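You operate a simulated robot arm through the tools that you are given. There is no shell and no other tool. Be economical: measure what you need, move in short steps, check, and stop when the job is done.

You are at the controls of a simulated robot arm. One attempt, no reset.

## Task
New game: score markers back to 0 and the dial to round 1.
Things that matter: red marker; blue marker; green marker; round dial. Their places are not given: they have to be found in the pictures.

Only the result counts: the job must be done as asked and must still hold three seconds after the hand-in. Knocking over, shifting, dropping, spilling or breaking anything else fails it.

## Robot
A 6-joint arm with a two-finger parallel gripper, fixed in place. Base frame: the origin is at the foot of the arm, x ahead of it, y to its left, z up; the work surface is at about z = 20. Readings come in mm, rad, newtons and seconds.
With the tool pointing down near the work surface it reaches from about 140 to 580 mm from the base axis. Its first joint turns from -1.152 to 1.152 rad. Payload 2.1 kg.
Tool frame: the origin (TCP) lies between the finger pads and is the grasp point; the fingertips stand 30 mm ahead of it; z points along the fingers, y is the line along which they close. The gripper opens to 94 mm. The fingers are 28 mm wide and 10 mm thick; the gripper's body (50 by 96 mm) begins 55 mm behind the TCP.
Orientation is that of the tool frame in the base frame, as a unit quaternion [x, y, z, w]. With the fingers straight down and closing along the base's y, the tool's x points along the base's -x, its y along +y and its z along -z.

## Interface
- The arm moves only by the tool step_arm. Its arguments are lists of equal length, an entry for each row: "delta_pos": the shift along the tool's x, y, z in mm, a list of three; "rot": the turn, a rotation vector about the tool's x, y, z in rad, a list of three; "claw": the gripper command, from -1 (shut) to 1 (fully open), values between in proportion. In form: {"delta_pos": [[tx, ty, tz], ...], "rot": [[ax, ay, az], ...], "claw": [claw, ...]}. A call has 1 to 10 rows; each row shifts and turns the commanded pose from where the row before left it, along the tool's axes as they then stand. Each row takes 0.2 s and may step no farther than 50 mm and 0.15 rad from the row before; otherwise, or with a gripper value out of range, the whole call is refused. Where a pose cannot be reached the arm comes as near as it can. A force on the tool above 40 N (or 10 N above the force at the start of the call, whichever is more), or a blocked arm, ends the call early, and 0.2 s more pass. The fingers move at their own pace (about 72 mm/s each) and stop on an object; they squeeze with about 39 N. The grip force told is the motor's: it shows also when the fingers shut on nothing. Time passes only in rows, and 0.2 s behind the last, so rows that do not move let the fingers close. The reply holds the time, the measured pose of the TCP, the force on the tool along the base axes, the opening and the grip force, in the units named above and with some noise, and new pictures: "show" is both (left out), scene, wrist or none.
- Cameras (640 x 400 px; columns grow to the right, rows downward): "scene" is fixed at [49.5, -360.7, 502.8]; the picture's right is [0.85, -0.53, 0.00], its down [-0.21, -0.34, -0.92] and it looks along [0.49, 0.78, -0.40] (base axes); focal length 359 px, centre (320, 200). "wrist" rides on the gripper at [-37, 0, -58] in the tool frame; the picture's right is [0.00, -1.00, 0.00], its down [0.97, 0.00, -0.24] and it looks along [0.24, 0.00, 0.97] (tool axes); focal length 218 px, centre (320, 200).
- probe_pixels(camera, pixels): for up to 12 pixels [column, row] of the newest picture of that camera ("zoom" is the newest enlarged one), the place [x, y, z] in the base frame of the surface seen there, good to about 2 mm. It takes no simulated time.
- close_up(camera, box): a new picture of the part [left, top, right, bottom] of that camera's present view, enlarged. It takes no simulated time.
- close_job(): hands the job in; it is judged then, once.

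Keep the steps short. Do not move on a guess: measure, check each grasp and each placing, and mend mistakes. In all there are 80 turns and 150 pictures (those below and enlarged ones count). Leave the gripper open and the arm clear of the work at the hand-in unless told otherwise, and finish with a single line.

The tools are called after "Call:" as a command line: name --argument value ..., lists and objects as JSON in quotes. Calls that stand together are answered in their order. step_arm: Moves the arm, as the interface text tells. Its arguments: {"type":"object","properties":{"delta_pos":{"type":"array"},"rot":{"type":"array"},"claw":{"type":"array"},"show":{"type":"string","enum":["both","scene","wrist","none"]}},"required":["delta_pos","rot","claw"]} The other tools are called the same way: probe_pixels (camera, pixels) gives the place of the surface under pixels of a picture; close_up (camera, box) takes an enlarged picture of a part of a camera's view; close_job () hands the job in.

At the start:

```text
time_s: 0.0
tcp_pos: [260.1, 94.7, 305.7]
tool_rot: [0.001, 1.0, 0.0, 0.001]
wrist_force: [0.4, 0.9, -0.7]
grip_width: 94.2
gripper_force: 0.0
```

scene: 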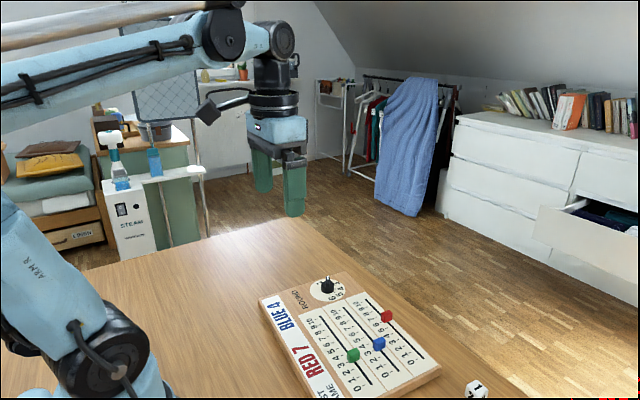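
wrist: 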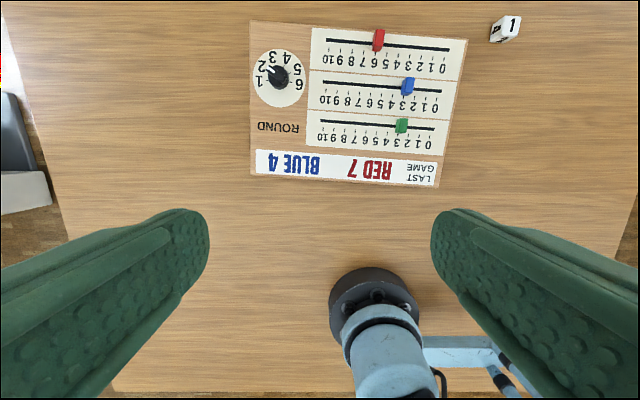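

I see the board in the wrist picture with three sliders and a dial. I'll enlarge both views to read the scales.

Call:
close_up --camera "wrist" --box '[240, 10, 480, 160]'

Call:
close_up --camera "scene" --box '[250, 265, 450, 400]'

Call:
probe_pixels --camera "wrist" --pixels '[[378, 36], [408, 82], [401, 123], [279, 75], [449, 50], [326, 40], [440, 91], [323, 81], [434, 129], [320, 121], [270, 72], [345, 60]]'

```text
2.67 times, centred on (360, 85) of wrist
```

zoom: 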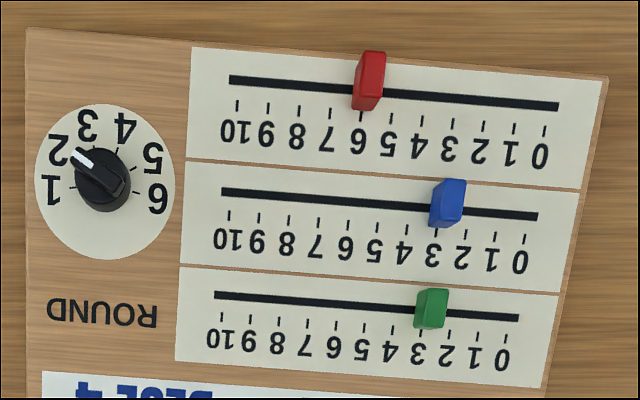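

```text
2.96 times, centred on (350, 332) of scene
```

zoom: 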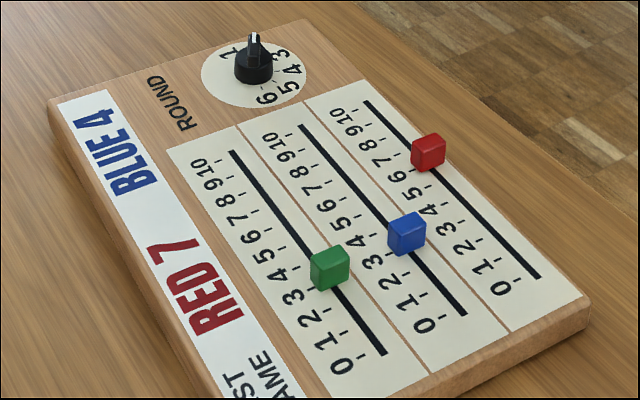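

```text
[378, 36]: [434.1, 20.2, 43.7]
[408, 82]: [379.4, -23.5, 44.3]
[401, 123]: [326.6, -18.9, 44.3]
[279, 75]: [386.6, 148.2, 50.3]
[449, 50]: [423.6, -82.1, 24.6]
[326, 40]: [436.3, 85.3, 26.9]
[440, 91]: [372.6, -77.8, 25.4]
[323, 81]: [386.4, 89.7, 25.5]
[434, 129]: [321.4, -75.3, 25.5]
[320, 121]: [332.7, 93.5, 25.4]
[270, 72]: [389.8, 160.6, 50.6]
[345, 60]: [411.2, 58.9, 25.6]
```

Markers are at about red 6, blue 3 and green 3, and the dial is at 2. Next I move the camera nearer over the board for a precise reading.

Call:
step_arm --delta_pos '[[-30, -16, 20], [-30, -16, 20], [-30, -16, 20], [-30, -16, 20], [0, 0, 0]]' --rot '[[0, 0, 0], [0, 0, 0], [0, 0, 0], [0, 0, 0], [0, 0, 0]]' --claw '[1, 1, 1, 1, 1]'

```text
time_s: 1.2
tcp_pos: [380.5, 30.1, 227.6]
tool_rot: [0.0, 1.0, 0.0, 0.0]
wrist_force: [0.4, 0.3, 0.6]
grip_width: 94.1
gripper_force: 0.0
```

scene: 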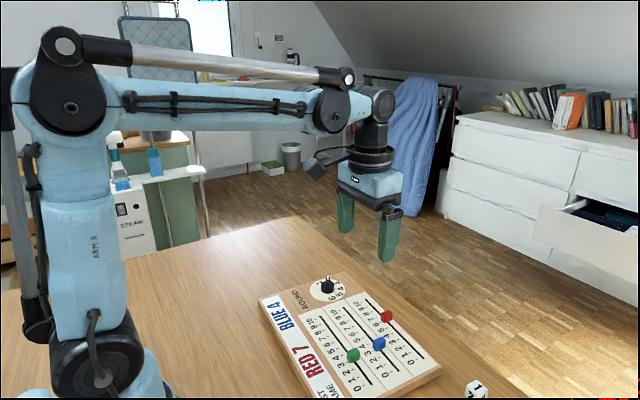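
wrist: 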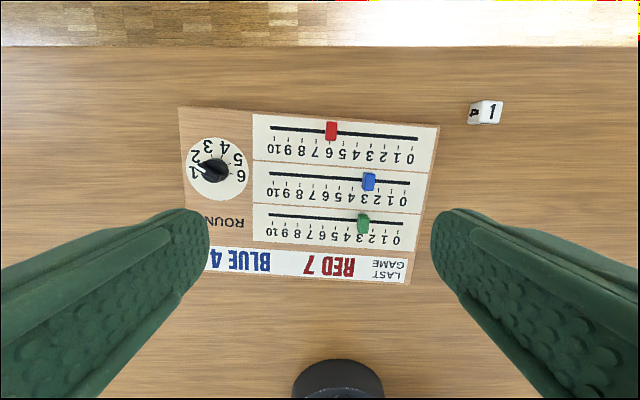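

Now enlarge the scales from here.

Call:
close_up --camera "wrist" --box '[250, 105, 442, 225]'

```text
3.33 times, centred on (346, 165) of wrist
```

zoom: 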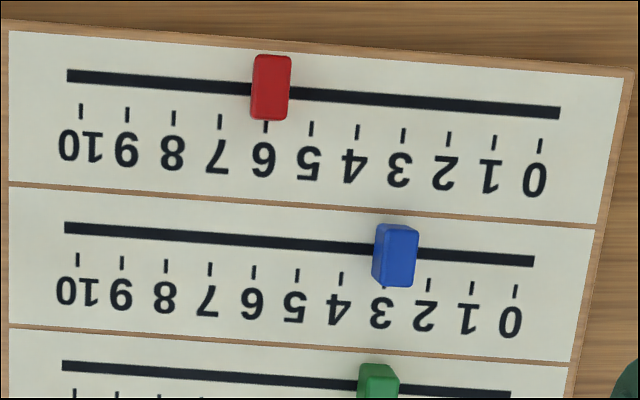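

Probe tick marks, slot ends and marker tops in this enlarged picture, plus the die and table.

Call:
probe_pixels --camera "zoom" --pixels '[[540, 145], [81, 110], [515, 291], [77, 259], [558, 113], [69, 76], [532, 261], [67, 228], [272, 85], [398, 250], [255, 85], [288, 85]]'

Call:
close_up --camera "wrist" --box '[180, 130, 276, 190]'

Call:
probe_pixels --camera "wrist" --pixels '[[398, 240], [272, 231], [363, 222], [403, 224], [269, 215], [440, 170], [485, 105], [470, 110], [325, 240]]'

```text
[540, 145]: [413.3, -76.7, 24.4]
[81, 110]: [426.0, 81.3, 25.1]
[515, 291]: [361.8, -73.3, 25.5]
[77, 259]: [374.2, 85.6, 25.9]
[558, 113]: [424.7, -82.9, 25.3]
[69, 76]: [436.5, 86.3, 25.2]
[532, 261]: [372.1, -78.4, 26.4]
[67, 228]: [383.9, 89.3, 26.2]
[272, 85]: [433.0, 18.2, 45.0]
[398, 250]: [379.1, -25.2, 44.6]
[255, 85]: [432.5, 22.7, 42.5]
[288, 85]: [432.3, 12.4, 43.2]
```

```text
6.67 times, centred on (228, 160) of wrist
```

zoom: 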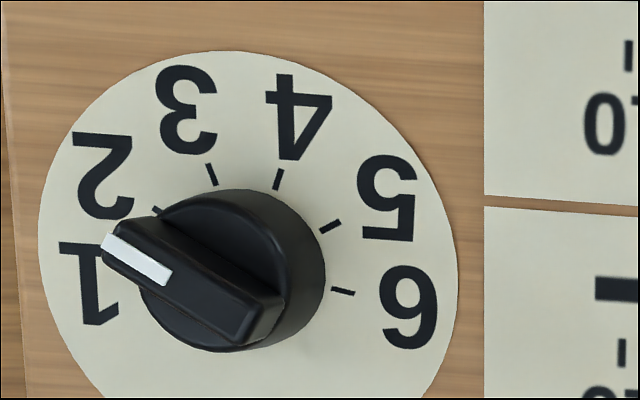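

```text
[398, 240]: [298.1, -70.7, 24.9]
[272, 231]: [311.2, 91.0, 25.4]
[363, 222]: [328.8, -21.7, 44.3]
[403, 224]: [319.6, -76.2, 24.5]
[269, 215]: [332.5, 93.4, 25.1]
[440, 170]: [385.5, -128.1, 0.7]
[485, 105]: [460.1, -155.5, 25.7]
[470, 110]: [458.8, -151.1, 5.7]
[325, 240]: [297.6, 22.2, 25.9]
```

Board top is z≈25.3, tick pitch is about 15.9 mm, and the slots run at 0.075 rad to base y. The red marker sits at (432.7, 17.6), and its 0 is at about (425, -77.6). I turn to align, part-close the fingers and come above red.

Call:
step_arm --delta_pos '[[0, 0, 0], [-17.7, -2.85, 39], [-17.7, -2.85, 39], [-17.6, -2.85, 39], [0, 0, 0]]' --rot '[[0, 0, 0.075], [0, 0, 0], [0, 0, 0], [0, 0, 0], [0, 0, 0]]' --claw '[-0.15, -0.15, -0.15, -0.15, -0.15]'

```text
time_s: 2.4
tcp_pos: [429.9, 16.4, 110.9]
tool_rot: [0.038, 0.999, 0.0, -0.001]
wrist_force: [0.3, 0.2, 0.0]
grip_width: 40.1
gripper_force: 0.1
```

scene: 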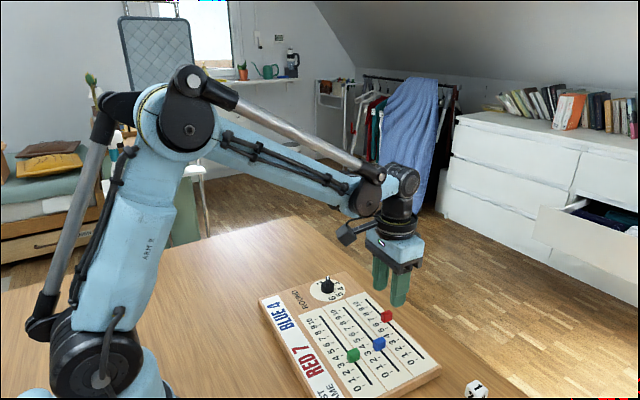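
wrist: 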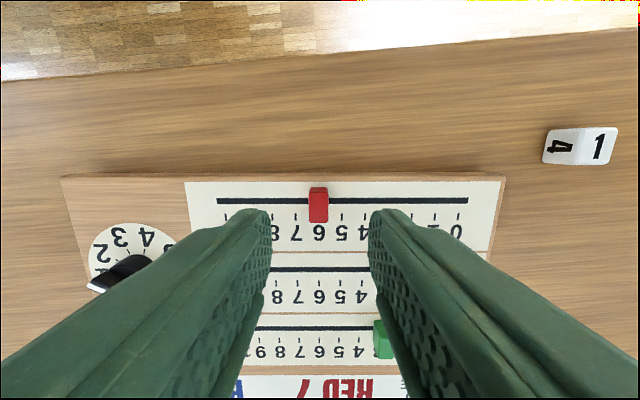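

Slot is level in the picture, so the alignment is good. I go down to z≈58 with the fingers straddling red.

Call:
step_arm --delta_pos '[[-2.5, 0.5, 27], [0, 0, 25], [0, 0, 0]]' --rot '[[0, 0, 0], [0, 0, 0], [0, 0, 0]]' --claw '[-0.15, -0.15, -0.15]'

```text
time_s: 3.2
tcp_pos: [433.5, 17.5, 57.3]
tool_rot: [0.037, 0.999, 0.001, 0.0]
wrist_force: [0.1, -0.2, -0.6]
grip_width: 39.9
gripper_force: 0.1
```

scene: 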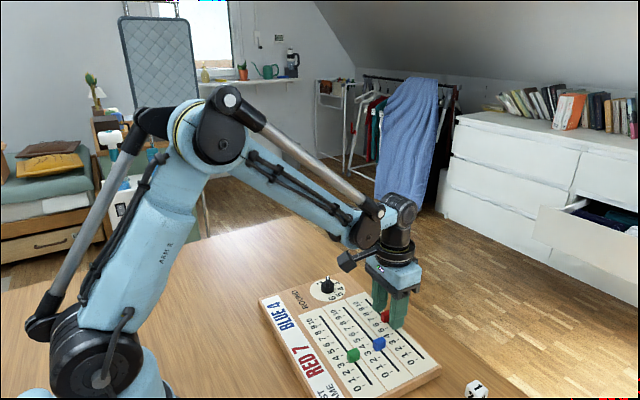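
wrist: 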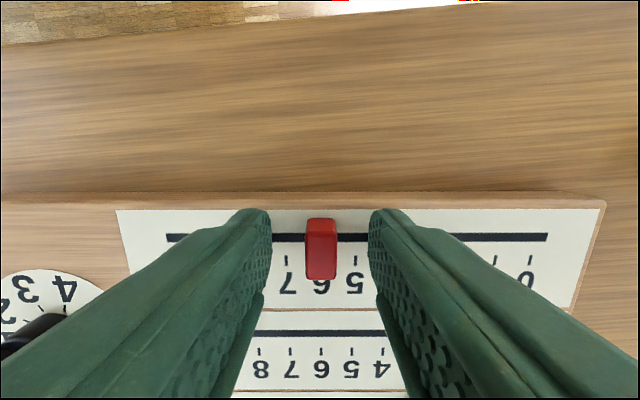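

Red is between the fingers. Closing on it.

Call:
step_arm --delta_pos '[[0, 0, 0], [0, 0, 0], [0, 0, 0]]' --rot '[[0, 0, 0], [0, 0, 0], [0, 0, 0]]' --claw '[-1, -1, -1]' --show "wrist"

```text
time_s: 4.0
tcp_pos: [435.7, 18.6, 57.4]
tool_rot: [0.038, 0.999, 0.0, 0.001]
wrist_force: [0.4, -0.4, 0.1]
grip_width: 10.5
gripper_force: 38.8
```

wrist: 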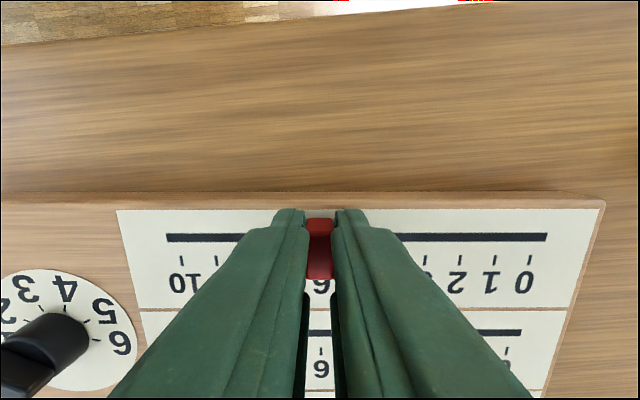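

Gripped (10.5 mm). I slide it along the slot towards 0, about 95 mm along tool -y.

Call:
step_arm --delta_pos '[[0, -16, 0], [0, -16, 0], [0, -16, 0], [0, -16, 0], [0, -16, 0], [0, -13, 0], [0, 0, 0]]' --rot '[[0, 0, 0], [0, 0, 0], [0, 0, 0], [0, 0, 0], [0, 0, 0], [0, 0, 0], [0, 0, 0]]' --claw '[-1, -1, -1, -1, -1, -1, -1]'

```text
time_s: 5.6
tcp_pos: [427.6, -75.2, 57.3]
tool_rot: [0.037, 0.999, 0.0, 0.0]
wrist_force: [-0.3, -0.2, 0.0]
grip_width: 10.5
gripper_force: 39.1
```

scene: 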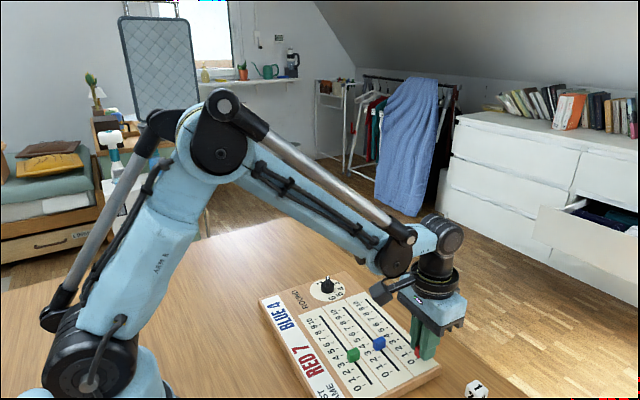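
wrist: 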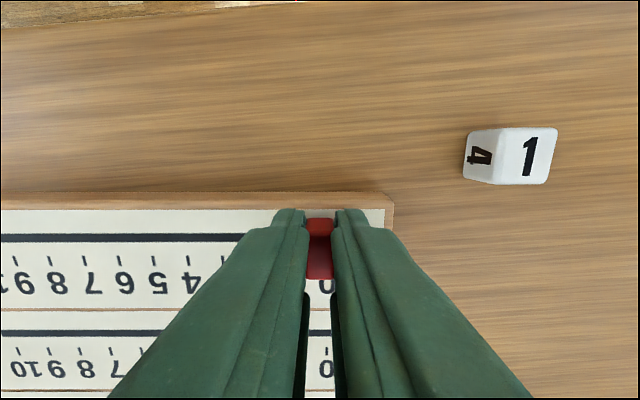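

Red is near 0. I open to see exactly how it sits on the tick.

Call:
step_arm --delta_pos '[[0, 0, 0], [0, 0, 0]]' --rot '[[0, 0, 0], [0, 0, 0]]' --claw '[-0.15, -0.15]' --show "none"

Call:
close_up --camera "wrist" --box '[256, 200, 416, 300]'

```text
time_s: 6.2
tcp_pos: [428.8, -74.3, 58.0]
tool_rot: [0.037, 0.999, -0.001, -0.001]
wrist_force: [0.6, -1.1, 0.7]
grip_width: 39.7
gripper_force: 0.1
```

```text
4.00 times, centred on (336, 250) of wrist
```

zoom: 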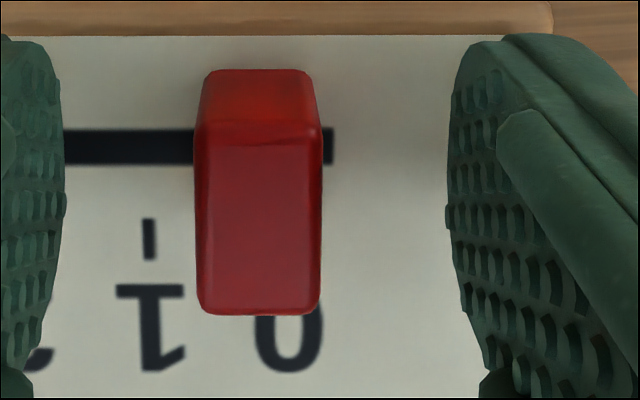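

Tick 0 falls at zoom column ~281 while the marker centre is ~259: about 2.7 mm short. I regrip, slide it 2.7 mm and release.

Call:
step_arm --delta_pos '[[0, 0, 0], [0, 0, 0], [0, -2.7, 0], [0, 0, 0], [0, 0, 0], [0, 0, 0]]' --rot '[[0, 0, 0], [0, 0, 0], [0, 0, 0], [0, 0, 0], [0, 0, 0], [0, 0, 0]]' --claw '[-1, -1, -1, -1, -0.15, -0.15]' --show "none"

Call:
close_up --camera "wrist" --box '[256, 200, 416, 300]'

```text
time_s: 7.6
tcp_pos: [427.8, -77.3, 57.8]
tool_rot: [0.037, 0.999, -0.001, 0.0]
wrist_force: [-0.1, 0.4, -0.5]
grip_width: 39.8
gripper_force: 0.0
```

```text
4.00 times, centred on (336, 250) of wrist
```

zoom: 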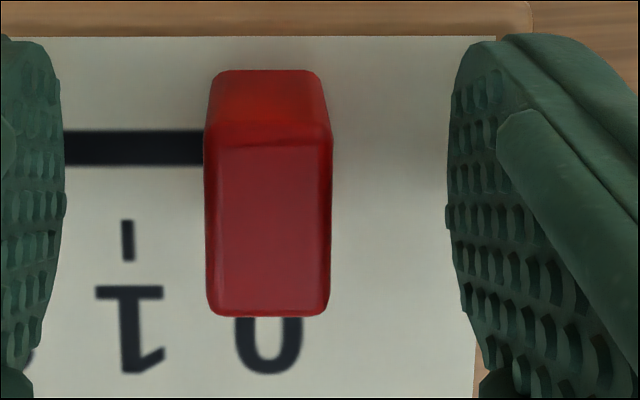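

Marker now looks at 0. I rise 60 mm for an unobstructed check.

Call:
step_arm --delta_pos '[[0, 0, 40], [0, 0, 0]]' --rot '[[0, 0, 0], [0, 0, 0]]' --claw '[-0.15, -0.15]' --show "none"

```text
time_s: 7.9
tcp_pos: [428.3, -76.4, 54.3]
tool_rot: [0.037, 0.999, 0.0, -0.002]
wrist_force: [-2.3, 0.7, 40.2]
grip_width: 40.0
gripper_force: 0.1
stopped in row 1: the force on the tool passed its limit (the readings are from after the stop); the commanded pose is now the measured one
```

I made a sign mistake: tool +z is down, so the fingertips pressed on the board and the guard stopped the move. Now I rise properly with -z and check that nothing shifted.

Call:
step_arm --delta_pos '[[0, 0, -20], [0, 0, -40], [10, 0, -20], [0, 0, 0]]' --rot '[[0, 0, 0], [0, 0, 0], [0, 0, 0], [0, 0, 0]]' --claw '[-0.15, -0.15, -0.15, -0.15]'

Call:
close_up --camera "wrist" --box '[180, 120, 420, 270]'

Call:
close_up --camera "scene" --box '[250, 265, 450, 400]'

```text
time_s: 8.9
tcp_pos: [418.6, -75.6, 132.5]
tool_rot: [0.037, 0.999, 0.0, -0.001]
wrist_force: [0.4, 0.1, -0.3]
grip_width: 40.1
gripper_force: 0.1
```

scene: 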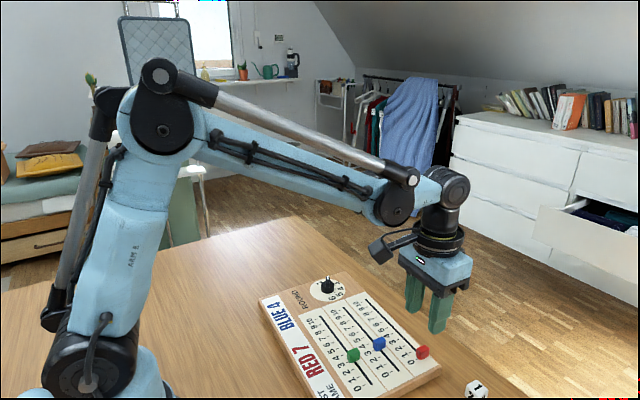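
wrist: 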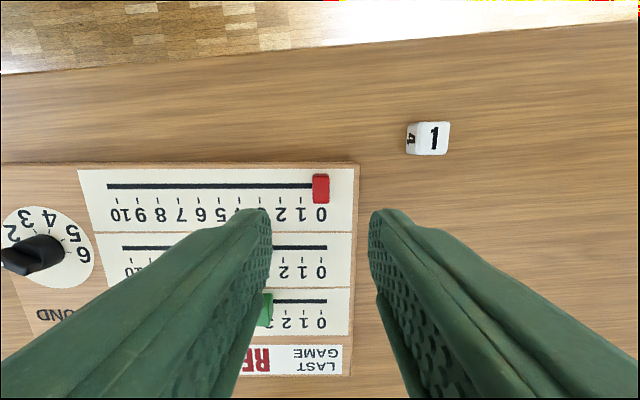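

```text
2.67 times, centred on (300, 195) of wrist
```

zoom: 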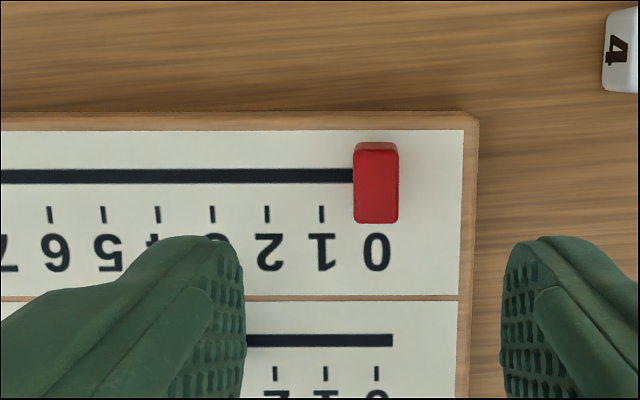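

```text
2.96 times, centred on (350, 332) of scene
```

zoom: 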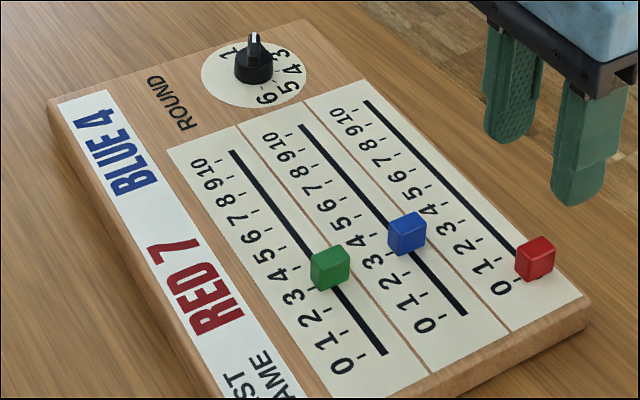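

Red is on 0 (marker centre at zoom column 376, tick 0 at ~376.7), and the board has not shifted. Next I go over blue at 3: +42 in tool x and +47.7 in tool y, then down.

Call:
step_arm --delta_pos '[[21, 23.8, 15], [21, 23.9, 15], [0, 0, 22], [0, 0, 0]]' --rot '[[0, 0, 0], [0, 0, 0], [0, 0, 0], [0, 0, 0]]' --claw '[-0.15, -0.15, -0.15, -0.15]'

```text
time_s: 9.9
tcp_pos: [380.4, -24.8, 80.0]
tool_rot: [0.037, 0.999, 0.0, -0.002]
wrist_force: [-0.1, 0.6, -0.2]
grip_width: 40.4
gripper_force: 0.1
```

scene: 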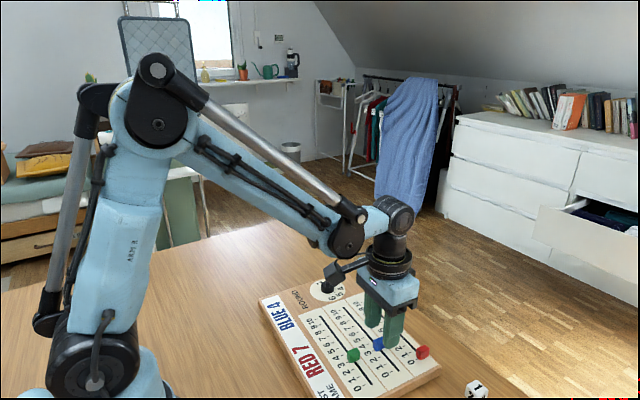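
wrist: 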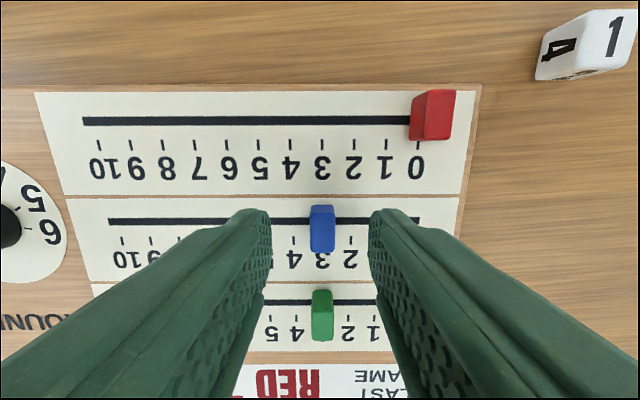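

Blue is centred between the fingers (column 321). Down 22, close.

Call:
step_arm --delta_pos '[[0, 0, 22], [0, 0, 0], [0, 0, 0], [0, 0, 0]]' --rot '[[0, 0, 0], [0, 0, 0], [0, 0, 0], [0, 0, 0]]' --claw '[-0.15, -0.15, -1, -1]' --show "wrist"

```text
time_s: 10.9
tcp_pos: [378.9, -26.4, 58.0]
tool_rot: [0.038, 0.999, 0.0, -0.002]
wrist_force: [-0.2, -1.3, -0.6]
grip_width: 10.6
gripper_force: 38.7
```

wrist: 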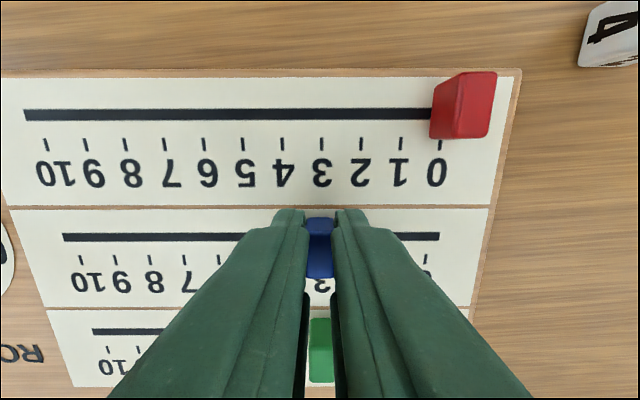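

Gripped at 10.6 mm. Sliding blue 48.2 mm to 0, then releasing.

Call:
step_arm --delta_pos '[[0, -16, 0], [0, -16, 0], [0, -16.2, 0], [0, 0, 0], [0, 0, 0], [0, 0, 0], [0, 0, 0]]' --rot '[[0, 0, 0], [0, 0, 0], [0, 0, 0], [0, 0, 0], [0, 0, 0], [0, 0, 0], [0, 0, 0]]' --claw '[-1, -1, -1, -1, -1, -0.15, -0.15]' --show "wrist"

Call:
step_arm --delta_pos '[[0, 0, -35], [0, 0, -35], [0, 0, 0]]' --rot '[[0, 0, 0], [0, 0, 0], [0, 0, 0]]' --claw '[-0.15, -0.15, -0.15]' --show "wrist"

Call:
close_up --camera "wrist" --box '[220, 120, 420, 245]'

```text
time_s: 12.5
tcp_pos: [377.0, -74.6, 58.7]
tool_rot: [0.038, 0.999, 0.0, -0.002]
wrist_force: [0.5, 0.3, -0.5]
grip_width: 40.0
gripper_force: 0.0
```

wrist: 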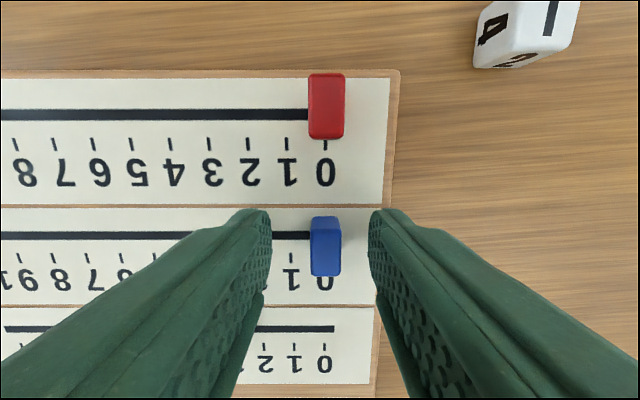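

```text
time_s: 13.3
tcp_pos: [375.1, -74.3, 129.8]
tool_rot: [0.038, 0.999, 0.0, -0.001]
wrist_force: [-0.7, 0.1, 0.6]
grip_width: 39.8
gripper_force: 0.0
```

wrist: 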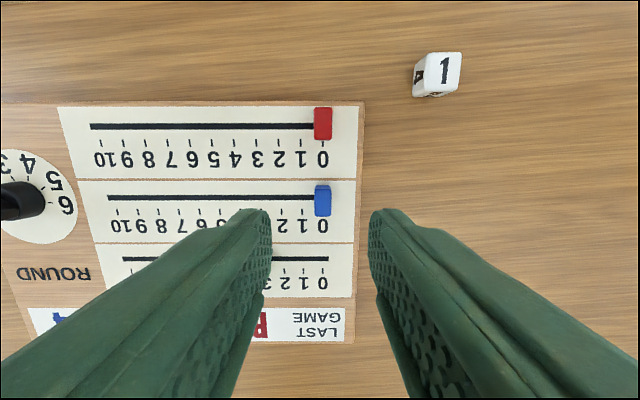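

```text
3.20 times, centred on (320, 182) of wrist
```

zoom: 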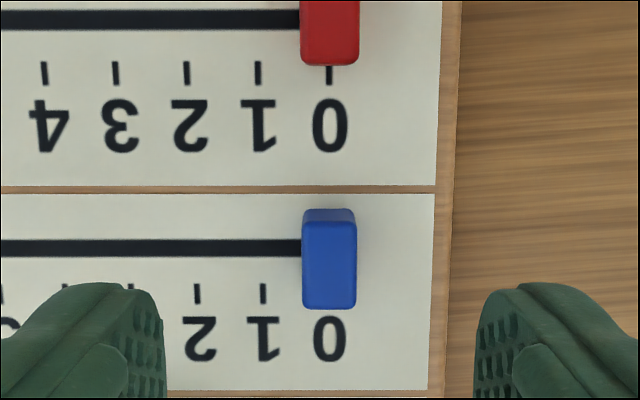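

Blue and red are both on 0, and they seem to snap into the detents. Now to green at 3: +52 tool x, +45.7 tool y, down 50.

Call:
step_arm --delta_pos '[[26, 22.8, 15], [26, 22.9, 15], [0, 0, 20], [0, 0, 0]]' --rot '[[0, 0, 0], [0, 0, 0], [0, 0, 0], [0, 0, 0]]' --claw '[-0.15, -0.15, -0.15, -0.15]' --show "wrist"

```text
time_s: 14.3
tcp_pos: [327.2, -24.3, 80.1]
tool_rot: [0.038, 0.999, 0.0, -0.002]
wrist_force: [-0.5, 0.3, 0.5]
grip_width: 39.9
gripper_force: 0.0
```

wrist: 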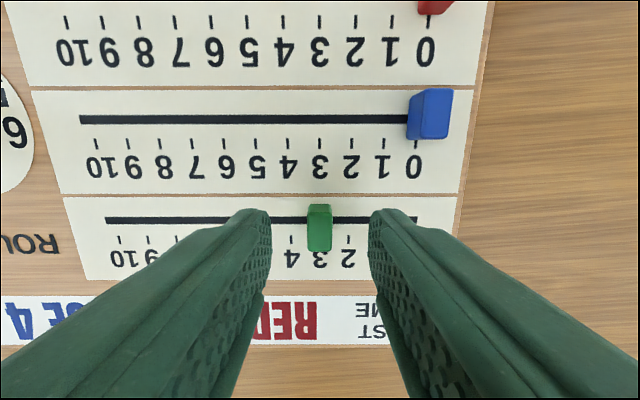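

Green is centred (column 320). Down 22, close, and confirm the grip.

Call:
step_arm --delta_pos '[[0, 0, 22], [0, 0, 0], [0, 0, 0], [0, 0, 0]]' --rot '[[0, 0, 0], [0, 0, 0], [0, 0, 0], [0, 0, 0]]' --claw '[-0.15, -0.15, -1, -1]' --show "wrist"

```text
time_s: 15.3
tcp_pos: [328.9, -24.6, 58.0]
tool_rot: [0.037, 0.999, 0.0, -0.001]
wrist_force: [0.7, 0.5, 0.4]
grip_width: 10.8
gripper_force: 39.0
```

wrist: 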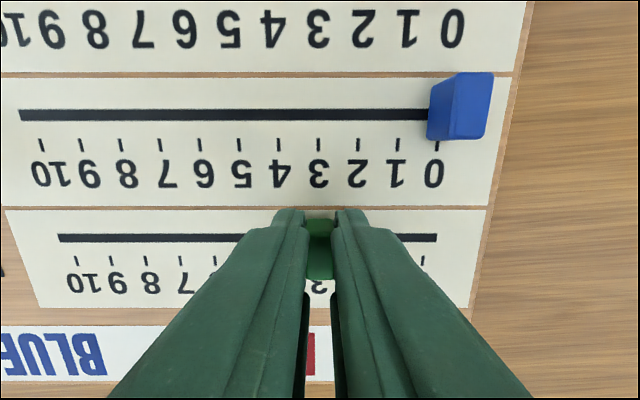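

Gripped at 10.8 mm. Sliding green 48 mm to 0, releasing, rising.

Call:
step_arm --delta_pos '[[0, -16, 0], [0, -16, 0], [0, -16, 0], [0, 0, 0], [0, 0, 0], [0, 0, 0], [0, 0, 0]]' --rot '[[0, 0, 0], [0, 0, 0], [0, 0, 0], [0, 0, 0], [0, 0, 0], [0, 0, 0], [0, 0, 0]]' --claw '[-1, -1, -1, -1, -1, -0.15, -0.15]' --show "wrist"

Call:
step_arm --delta_pos '[[0, 0, -35], [0, 0, -35], [0, 0, 0]]' --rot '[[0, 0, 0], [0, 0, 0], [0, 0, 0]]' --claw '[-0.15, -0.15, -0.15]' --show "wrist"

Call:
close_up --camera "wrist" --box '[220, 120, 420, 245]'

```text
time_s: 16.9
tcp_pos: [325.0, -71.9, 56.9]
tool_rot: [0.037, 0.999, 0.0, -0.001]
wrist_force: [0.6, -0.4, -0.2]
grip_width: 40.0
gripper_force: 0.0
```

wrist: 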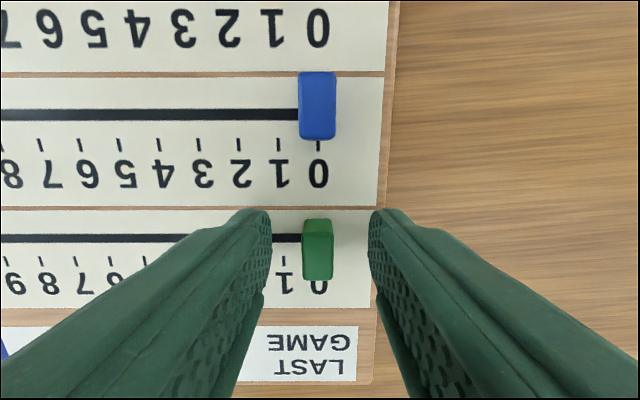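

```text
time_s: 17.7
tcp_pos: [324.6, -71.4, 125.9]
tool_rot: [0.038, 0.999, 0.0, -0.002]
wrist_force: [-0.3, -0.2, 0.1]
grip_width: 39.9
gripper_force: 0.0
```

wrist: 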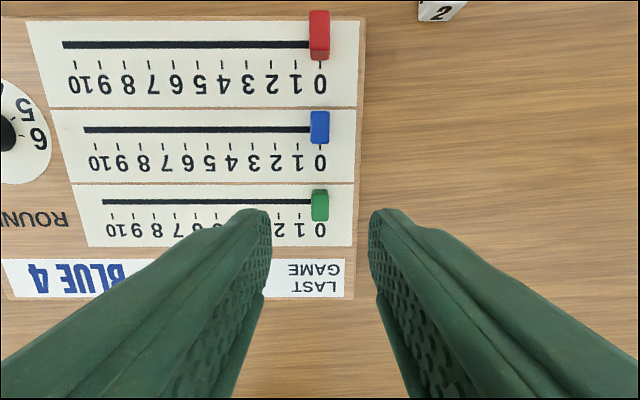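

```text
3.20 times, centred on (320, 182) of wrist
```

zoom: 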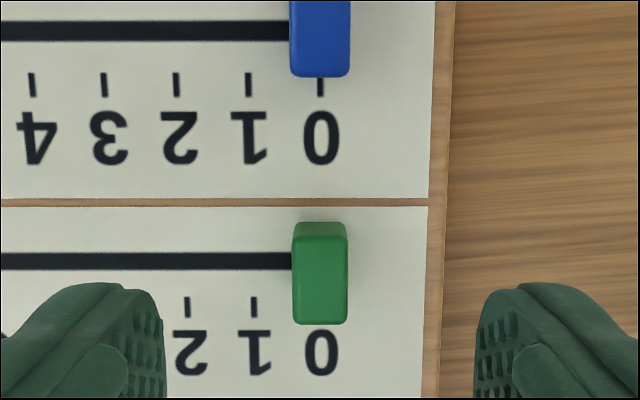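

All three markers are on 0. Now I move over the dial (about x 385, y 147) for a straight-down look.

Call:
step_arm --delta_pos '[[-3.7, 44, -5], [-3.7, 44, -5], [-3.7, 44, -5], [-3.7, 44, -5], [-3.7, 44, -5], [0, 0, 0]]' --rot '[[0, 0, 0], [0, 0, 0], [0, 0, 0], [0, 0, 0], [0, 0, 0], [0, 0, 0]]' --claw '[0.2, 0.2, 0.2, 0.2, 0.2, 0.2]' --show "wrist"

Call:
close_up --camera "wrist" --box '[240, 120, 400, 220]'

```text
time_s: 19.1
tcp_pos: [361.2, 145.9, 153.3]
tool_rot: [0.037, 0.999, 0.0, -0.002]
wrist_force: [0.4, -0.1, 0.6]
grip_width: 56.5
gripper_force: 0.0
```

wrist: 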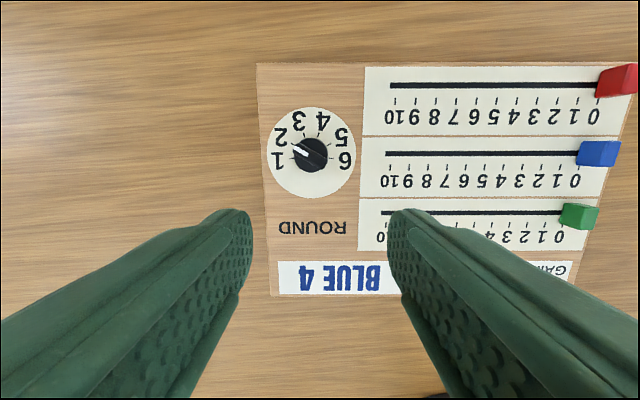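

```text
4.00 times, centred on (320, 170) of wrist
```

zoom: 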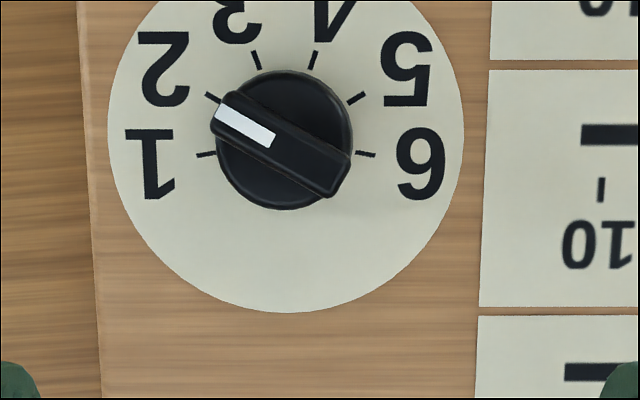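

The ticks put the dial centre near zoom (286,135); the pointer is on 2, and 1 is about 41° further counterclockwise seen from above. I probe the knob's heights and extents.

Call:
probe_pixels --camera "zoom" --pixels '[[310, 95], [250, 185], [300, 160], [235, 115], [335, 180], [270, 135], [225, 108], [340, 170], [206, 155], [366, 155], [256, 60], [313, 60]]'

Call:
close_up --camera "scene" --box '[296, 265, 360, 305]'

```text
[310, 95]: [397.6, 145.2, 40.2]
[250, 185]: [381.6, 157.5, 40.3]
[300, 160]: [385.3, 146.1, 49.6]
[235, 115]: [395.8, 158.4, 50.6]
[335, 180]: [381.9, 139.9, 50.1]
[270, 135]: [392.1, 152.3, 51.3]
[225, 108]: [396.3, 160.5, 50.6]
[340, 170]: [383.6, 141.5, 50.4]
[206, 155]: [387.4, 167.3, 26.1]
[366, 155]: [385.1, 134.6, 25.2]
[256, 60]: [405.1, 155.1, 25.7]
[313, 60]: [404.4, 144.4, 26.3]
```

```text
10.00 times, centred on (328, 285) of scene
```

zoom: 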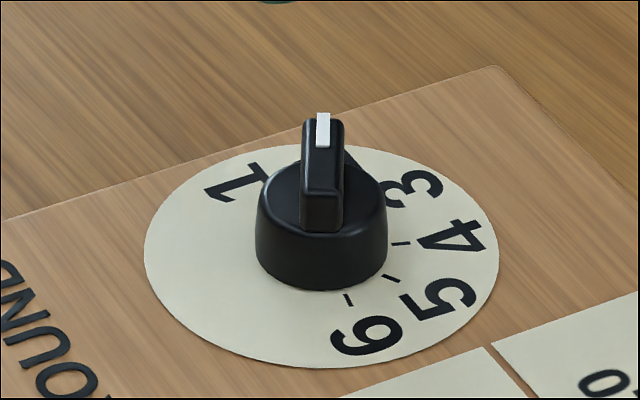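

The rib top is at z 50.5, the base top at z 40, and the axis at about (389.6, 150.5). The rib must be gripped across its sides, so I move over it and turn the tool -1.086 rad about its z at safe height.

Call:
step_arm --delta_pos '[[-28, 6.7, 0], [0, 0, 0], [0, 0, 0], [0, 0, 0], [0, 0, 0], [0, 0, 0], [0, 0, 0], [0, 0, 0], [0, 0, 0], [0, 0, 0]]' --rot '[[0, 0, 0], [0, 0, -0.136], [0, 0, -0.136], [0, 0, -0.136], [0, 0, -0.136], [0, 0, -0.136], [0, 0, -0.136], [0, 0, -0.136], [0, 0, -0.134], [0, 0, 0]]' --claw '[-0.3, -0.3, -0.3, -0.3, -0.3, -0.3, -0.3, -0.3, -0.3, -0.3]'

```text
time_s: 21.3
tcp_pos: [388.3, 151.0, 151.6]
tool_rot: [-0.486, 0.874, 0.001, -0.002]
wrist_force: [0.8, -0.4, -0.3]
grip_width: 33.0
gripper_force: 0.1
```

scene: 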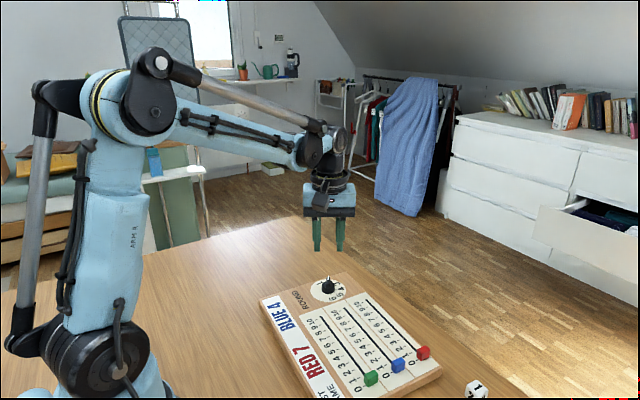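
wrist: 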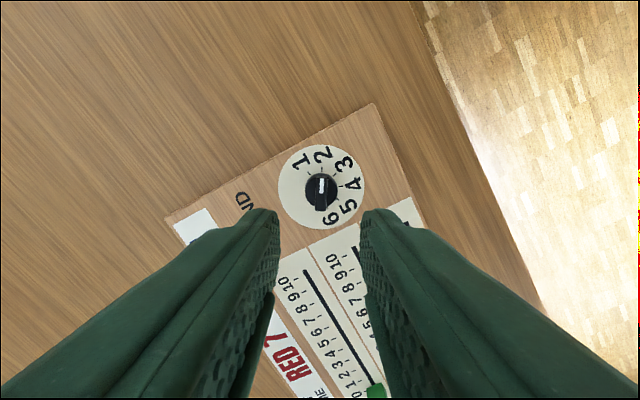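

The rib stands upright in the picture at column ~320, so the grip direction is right. Down to z≈85 and check.

Call:
step_arm --delta_pos '[[0, 0, 33], [0, 0, 33], [0, 0, 0]]' --rot '[[0, 0, 0], [0, 0, 0], [0, 0, 0]]' --claw '[-0.3, -0.3, -0.3]' --show "none"

Call:
close_up --camera "wrist" --box '[240, 150, 400, 250]'

```text
time_s: 22.1
tcp_pos: [388.6, 149.3, 88.0]
tool_rot: [-0.484, 0.875, 0.001, -0.002]
wrist_force: [0.0, 0.1, 0.1]
grip_width: 32.9
gripper_force: 0.0
```

```text
4.00 times, centred on (320, 200) of wrist
```

zoom: 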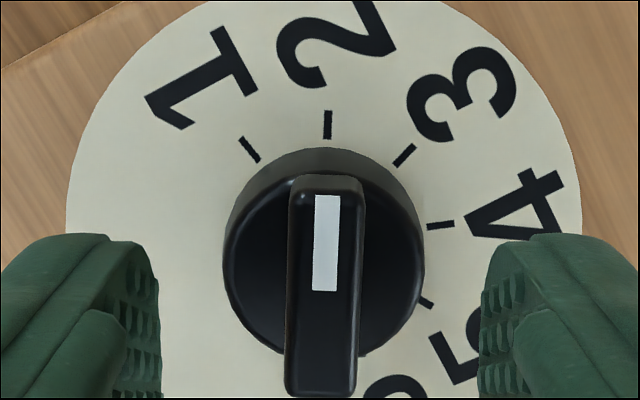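

Rib is aligned and centred. I lower to z≈72 (tips just above the knob's base) and close.

Call:
step_arm --delta_pos '[[0, 0, 15], [0, 0, 0], [0, 0, 0], [0, 0, 0]]' --rot '[[0, 0, 0], [0, 0, 0], [0, 0, 0], [0, 0, 0]]' --claw '[-0.3, -0.3, -1, -1]'

Call:
close_up --camera "wrist" --box '[240, 170, 400, 270]'

```text
time_s: 23.1
tcp_pos: [388.4, 150.7, 72.5]
tool_rot: [-0.485, 0.875, 0.001, -0.001]
wrist_force: [1.7, -0.4, -0.2]
grip_width: 8.8
gripper_force: 39.2
```

scene: 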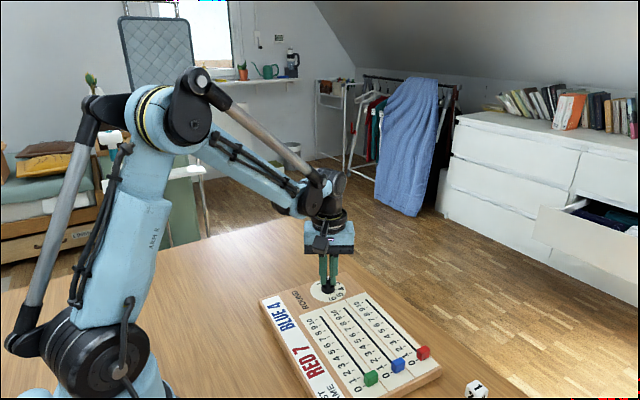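
wrist: 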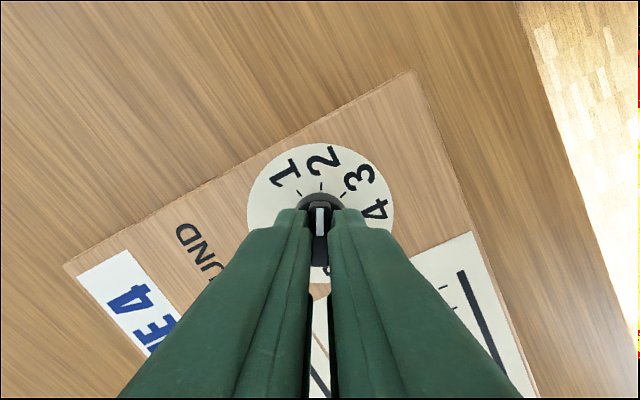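

```text
4.00 times, centred on (320, 220) of wrist
```

zoom: 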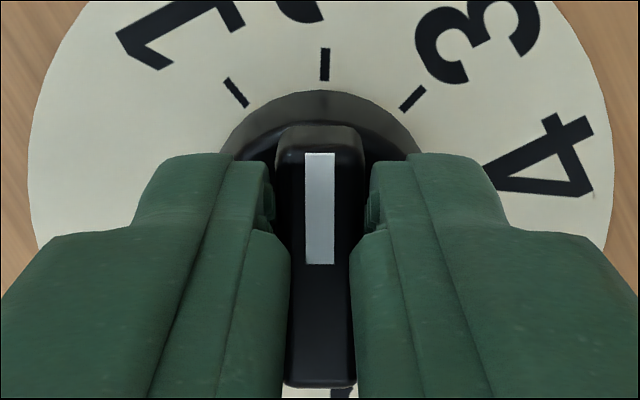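

Gripped at 8.8 mm, pointer on 2. I turn -0.72 rad about tool z (counterclockwise from above) towards 1.

Call:
step_arm --delta_pos '[[0, 0, 0], [0, 0, 0], [0, 0, 0], [0, 0, 0], [0, 0, 0], [0, 0, 0], [0, 0, 0], [0, 0, 0]]' --rot '[[0, 0, -0.12], [0, 0, -0.12], [0, 0, -0.12], [0, 0, -0.12], [0, 0, -0.12], [0, 0, -0.12], [0, 0, 0], [0, 0, 0]]' --claw '[-1, -1, -1, -1, -1, -1, -1, -1]' --show "scene"

Call:
close_up --camera "wrist" --box '[240, 170, 400, 270]'

```text
time_s: 24.9
tcp_pos: [388.2, 151.4, 70.3]
tool_rot: [0.762, -0.648, -0.002, 0.001]
wrist_force: [16.1, -5.6, 26.6]
grip_width: 9.4
gripper_force: 38.7
```

scene: 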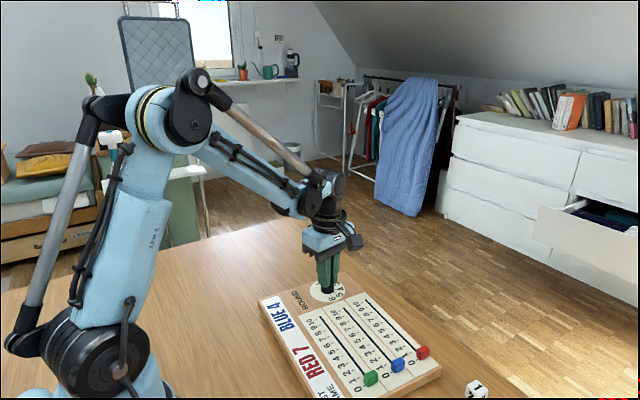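

```text
4.00 times, centred on (320, 220) of wrist
```

zoom: 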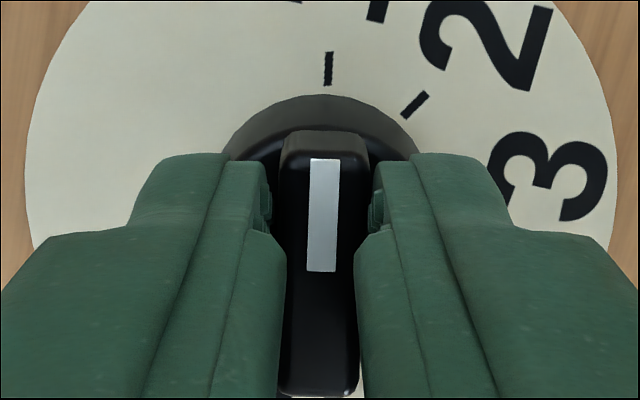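

The pointer now lines up with tick 1 (column 328). Releasing and rising to inspect.

Call:
step_arm --delta_pos '[[0, 0, 0], [0, 0, 0], [0, 0, -30], [0, 0, -40], [0, 0, 0]]' --rot '[[0, 0, 0], [0, 0, 0], [0, 0, 0], [0, 0, 0], [0, 0, 0]]' --claw '[-0.3, -0.3, -0.3, -0.3, -0.3]'

Call:
close_up --camera "wrist" --box '[240, 120, 400, 220]'

Call:
close_up --camera "scene" --box '[250, 265, 450, 400]'

```text
time_s: 26.1
tcp_pos: [389.4, 149.2, 142.9]
tool_rot: [0.762, -0.648, -0.001, 0.001]
wrist_force: [-0.3, -0.9, 0.0]
grip_width: 32.7
gripper_force: 0.0
```

scene: 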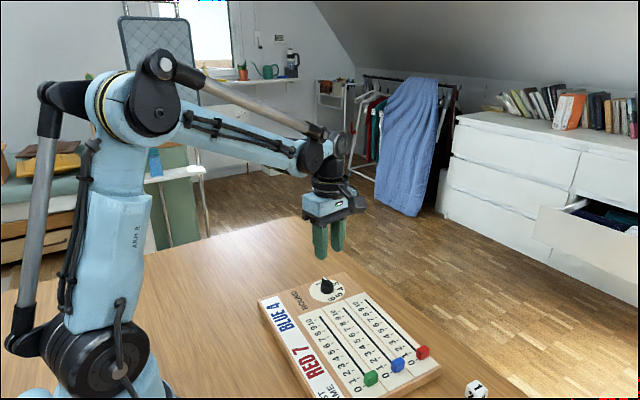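
wrist: 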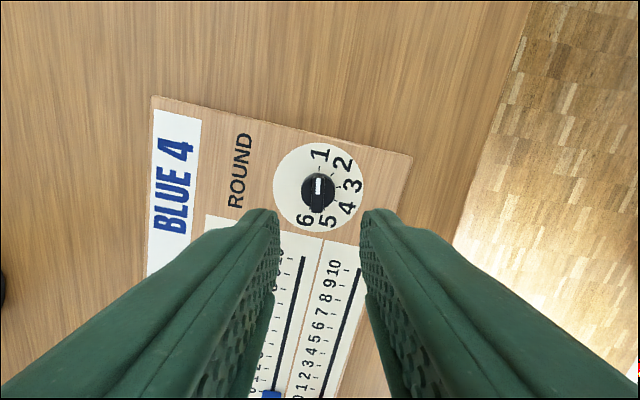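

```text
4.00 times, centred on (320, 170) of wrist
```

zoom: 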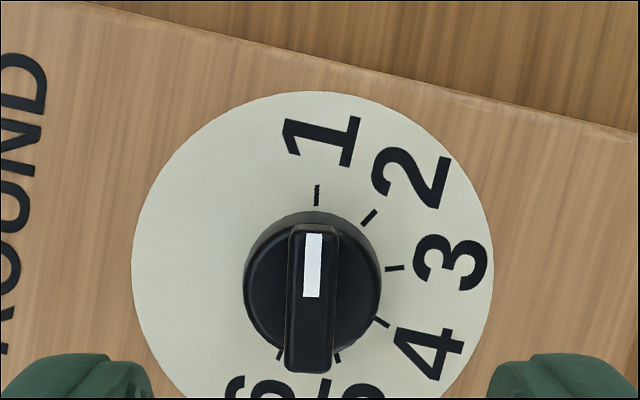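

```text
2.96 times, centred on (350, 332) of scene
```

zoom: 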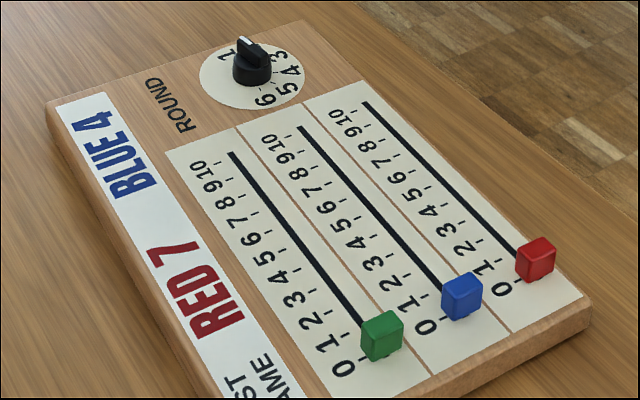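

The dial points at 1 and all three markers are at 0. I open fully and rise clear.

Call:
step_arm --delta_pos '[[0, 0, -45], [0, 0, -45], [0, 0, -30], [0, 0, 0], [0, 0, 0]]' --rot '[[0, 0, 0], [0, 0, 0], [0, 0, 0], [0, 0, 0], [0, 0, 0]]' --claw '[-0.3, 1, 1, 1, 1]'

Call:
close_up --camera "wrist" --box '[200, 120, 440, 270]'

```text
time_s: 27.3
tcp_pos: [389.6, 149.6, 263.2]
tool_rot: [0.762, -0.648, -0.002, 0.0]
wrist_force: [0.1, 0.6, 0.5]
grip_width: 94.1
gripper_force: 0.1
```

scene: 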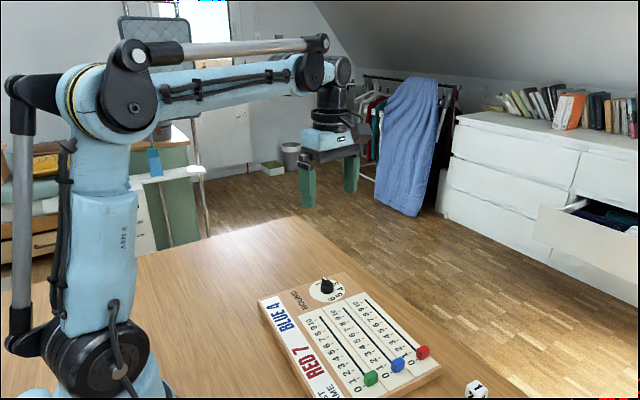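
wrist: 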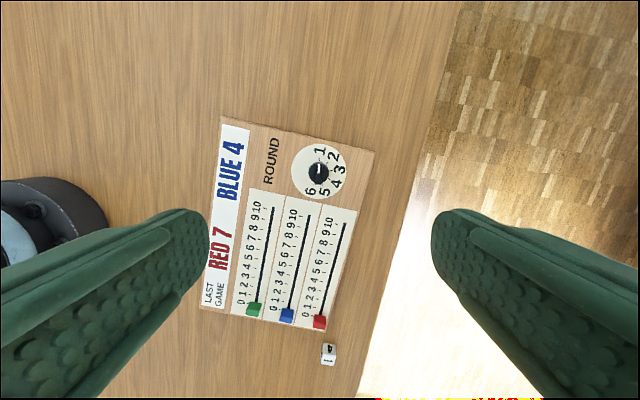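

```text
2.67 times, centred on (320, 195) of wrist
```

zoom: 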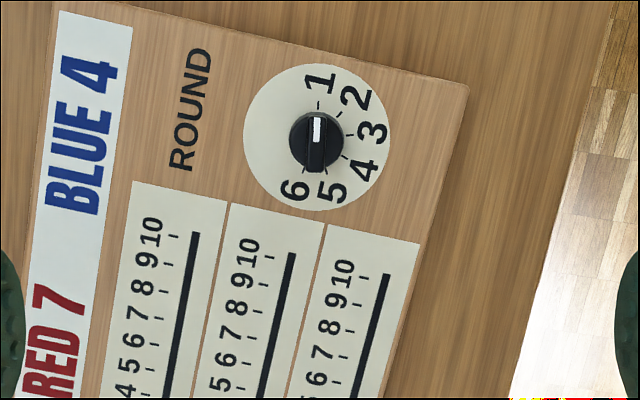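

Everything is set, the gripper is open and the arm is clear, so I hand in.

Call:
close_job

```text
The job is handed in.
```

The red, blue and green markers are on 0 and the dial is on round 1; along the way I pressed the board once by mistake (about 40 N), and by the end it may have moved by about 1 mm.
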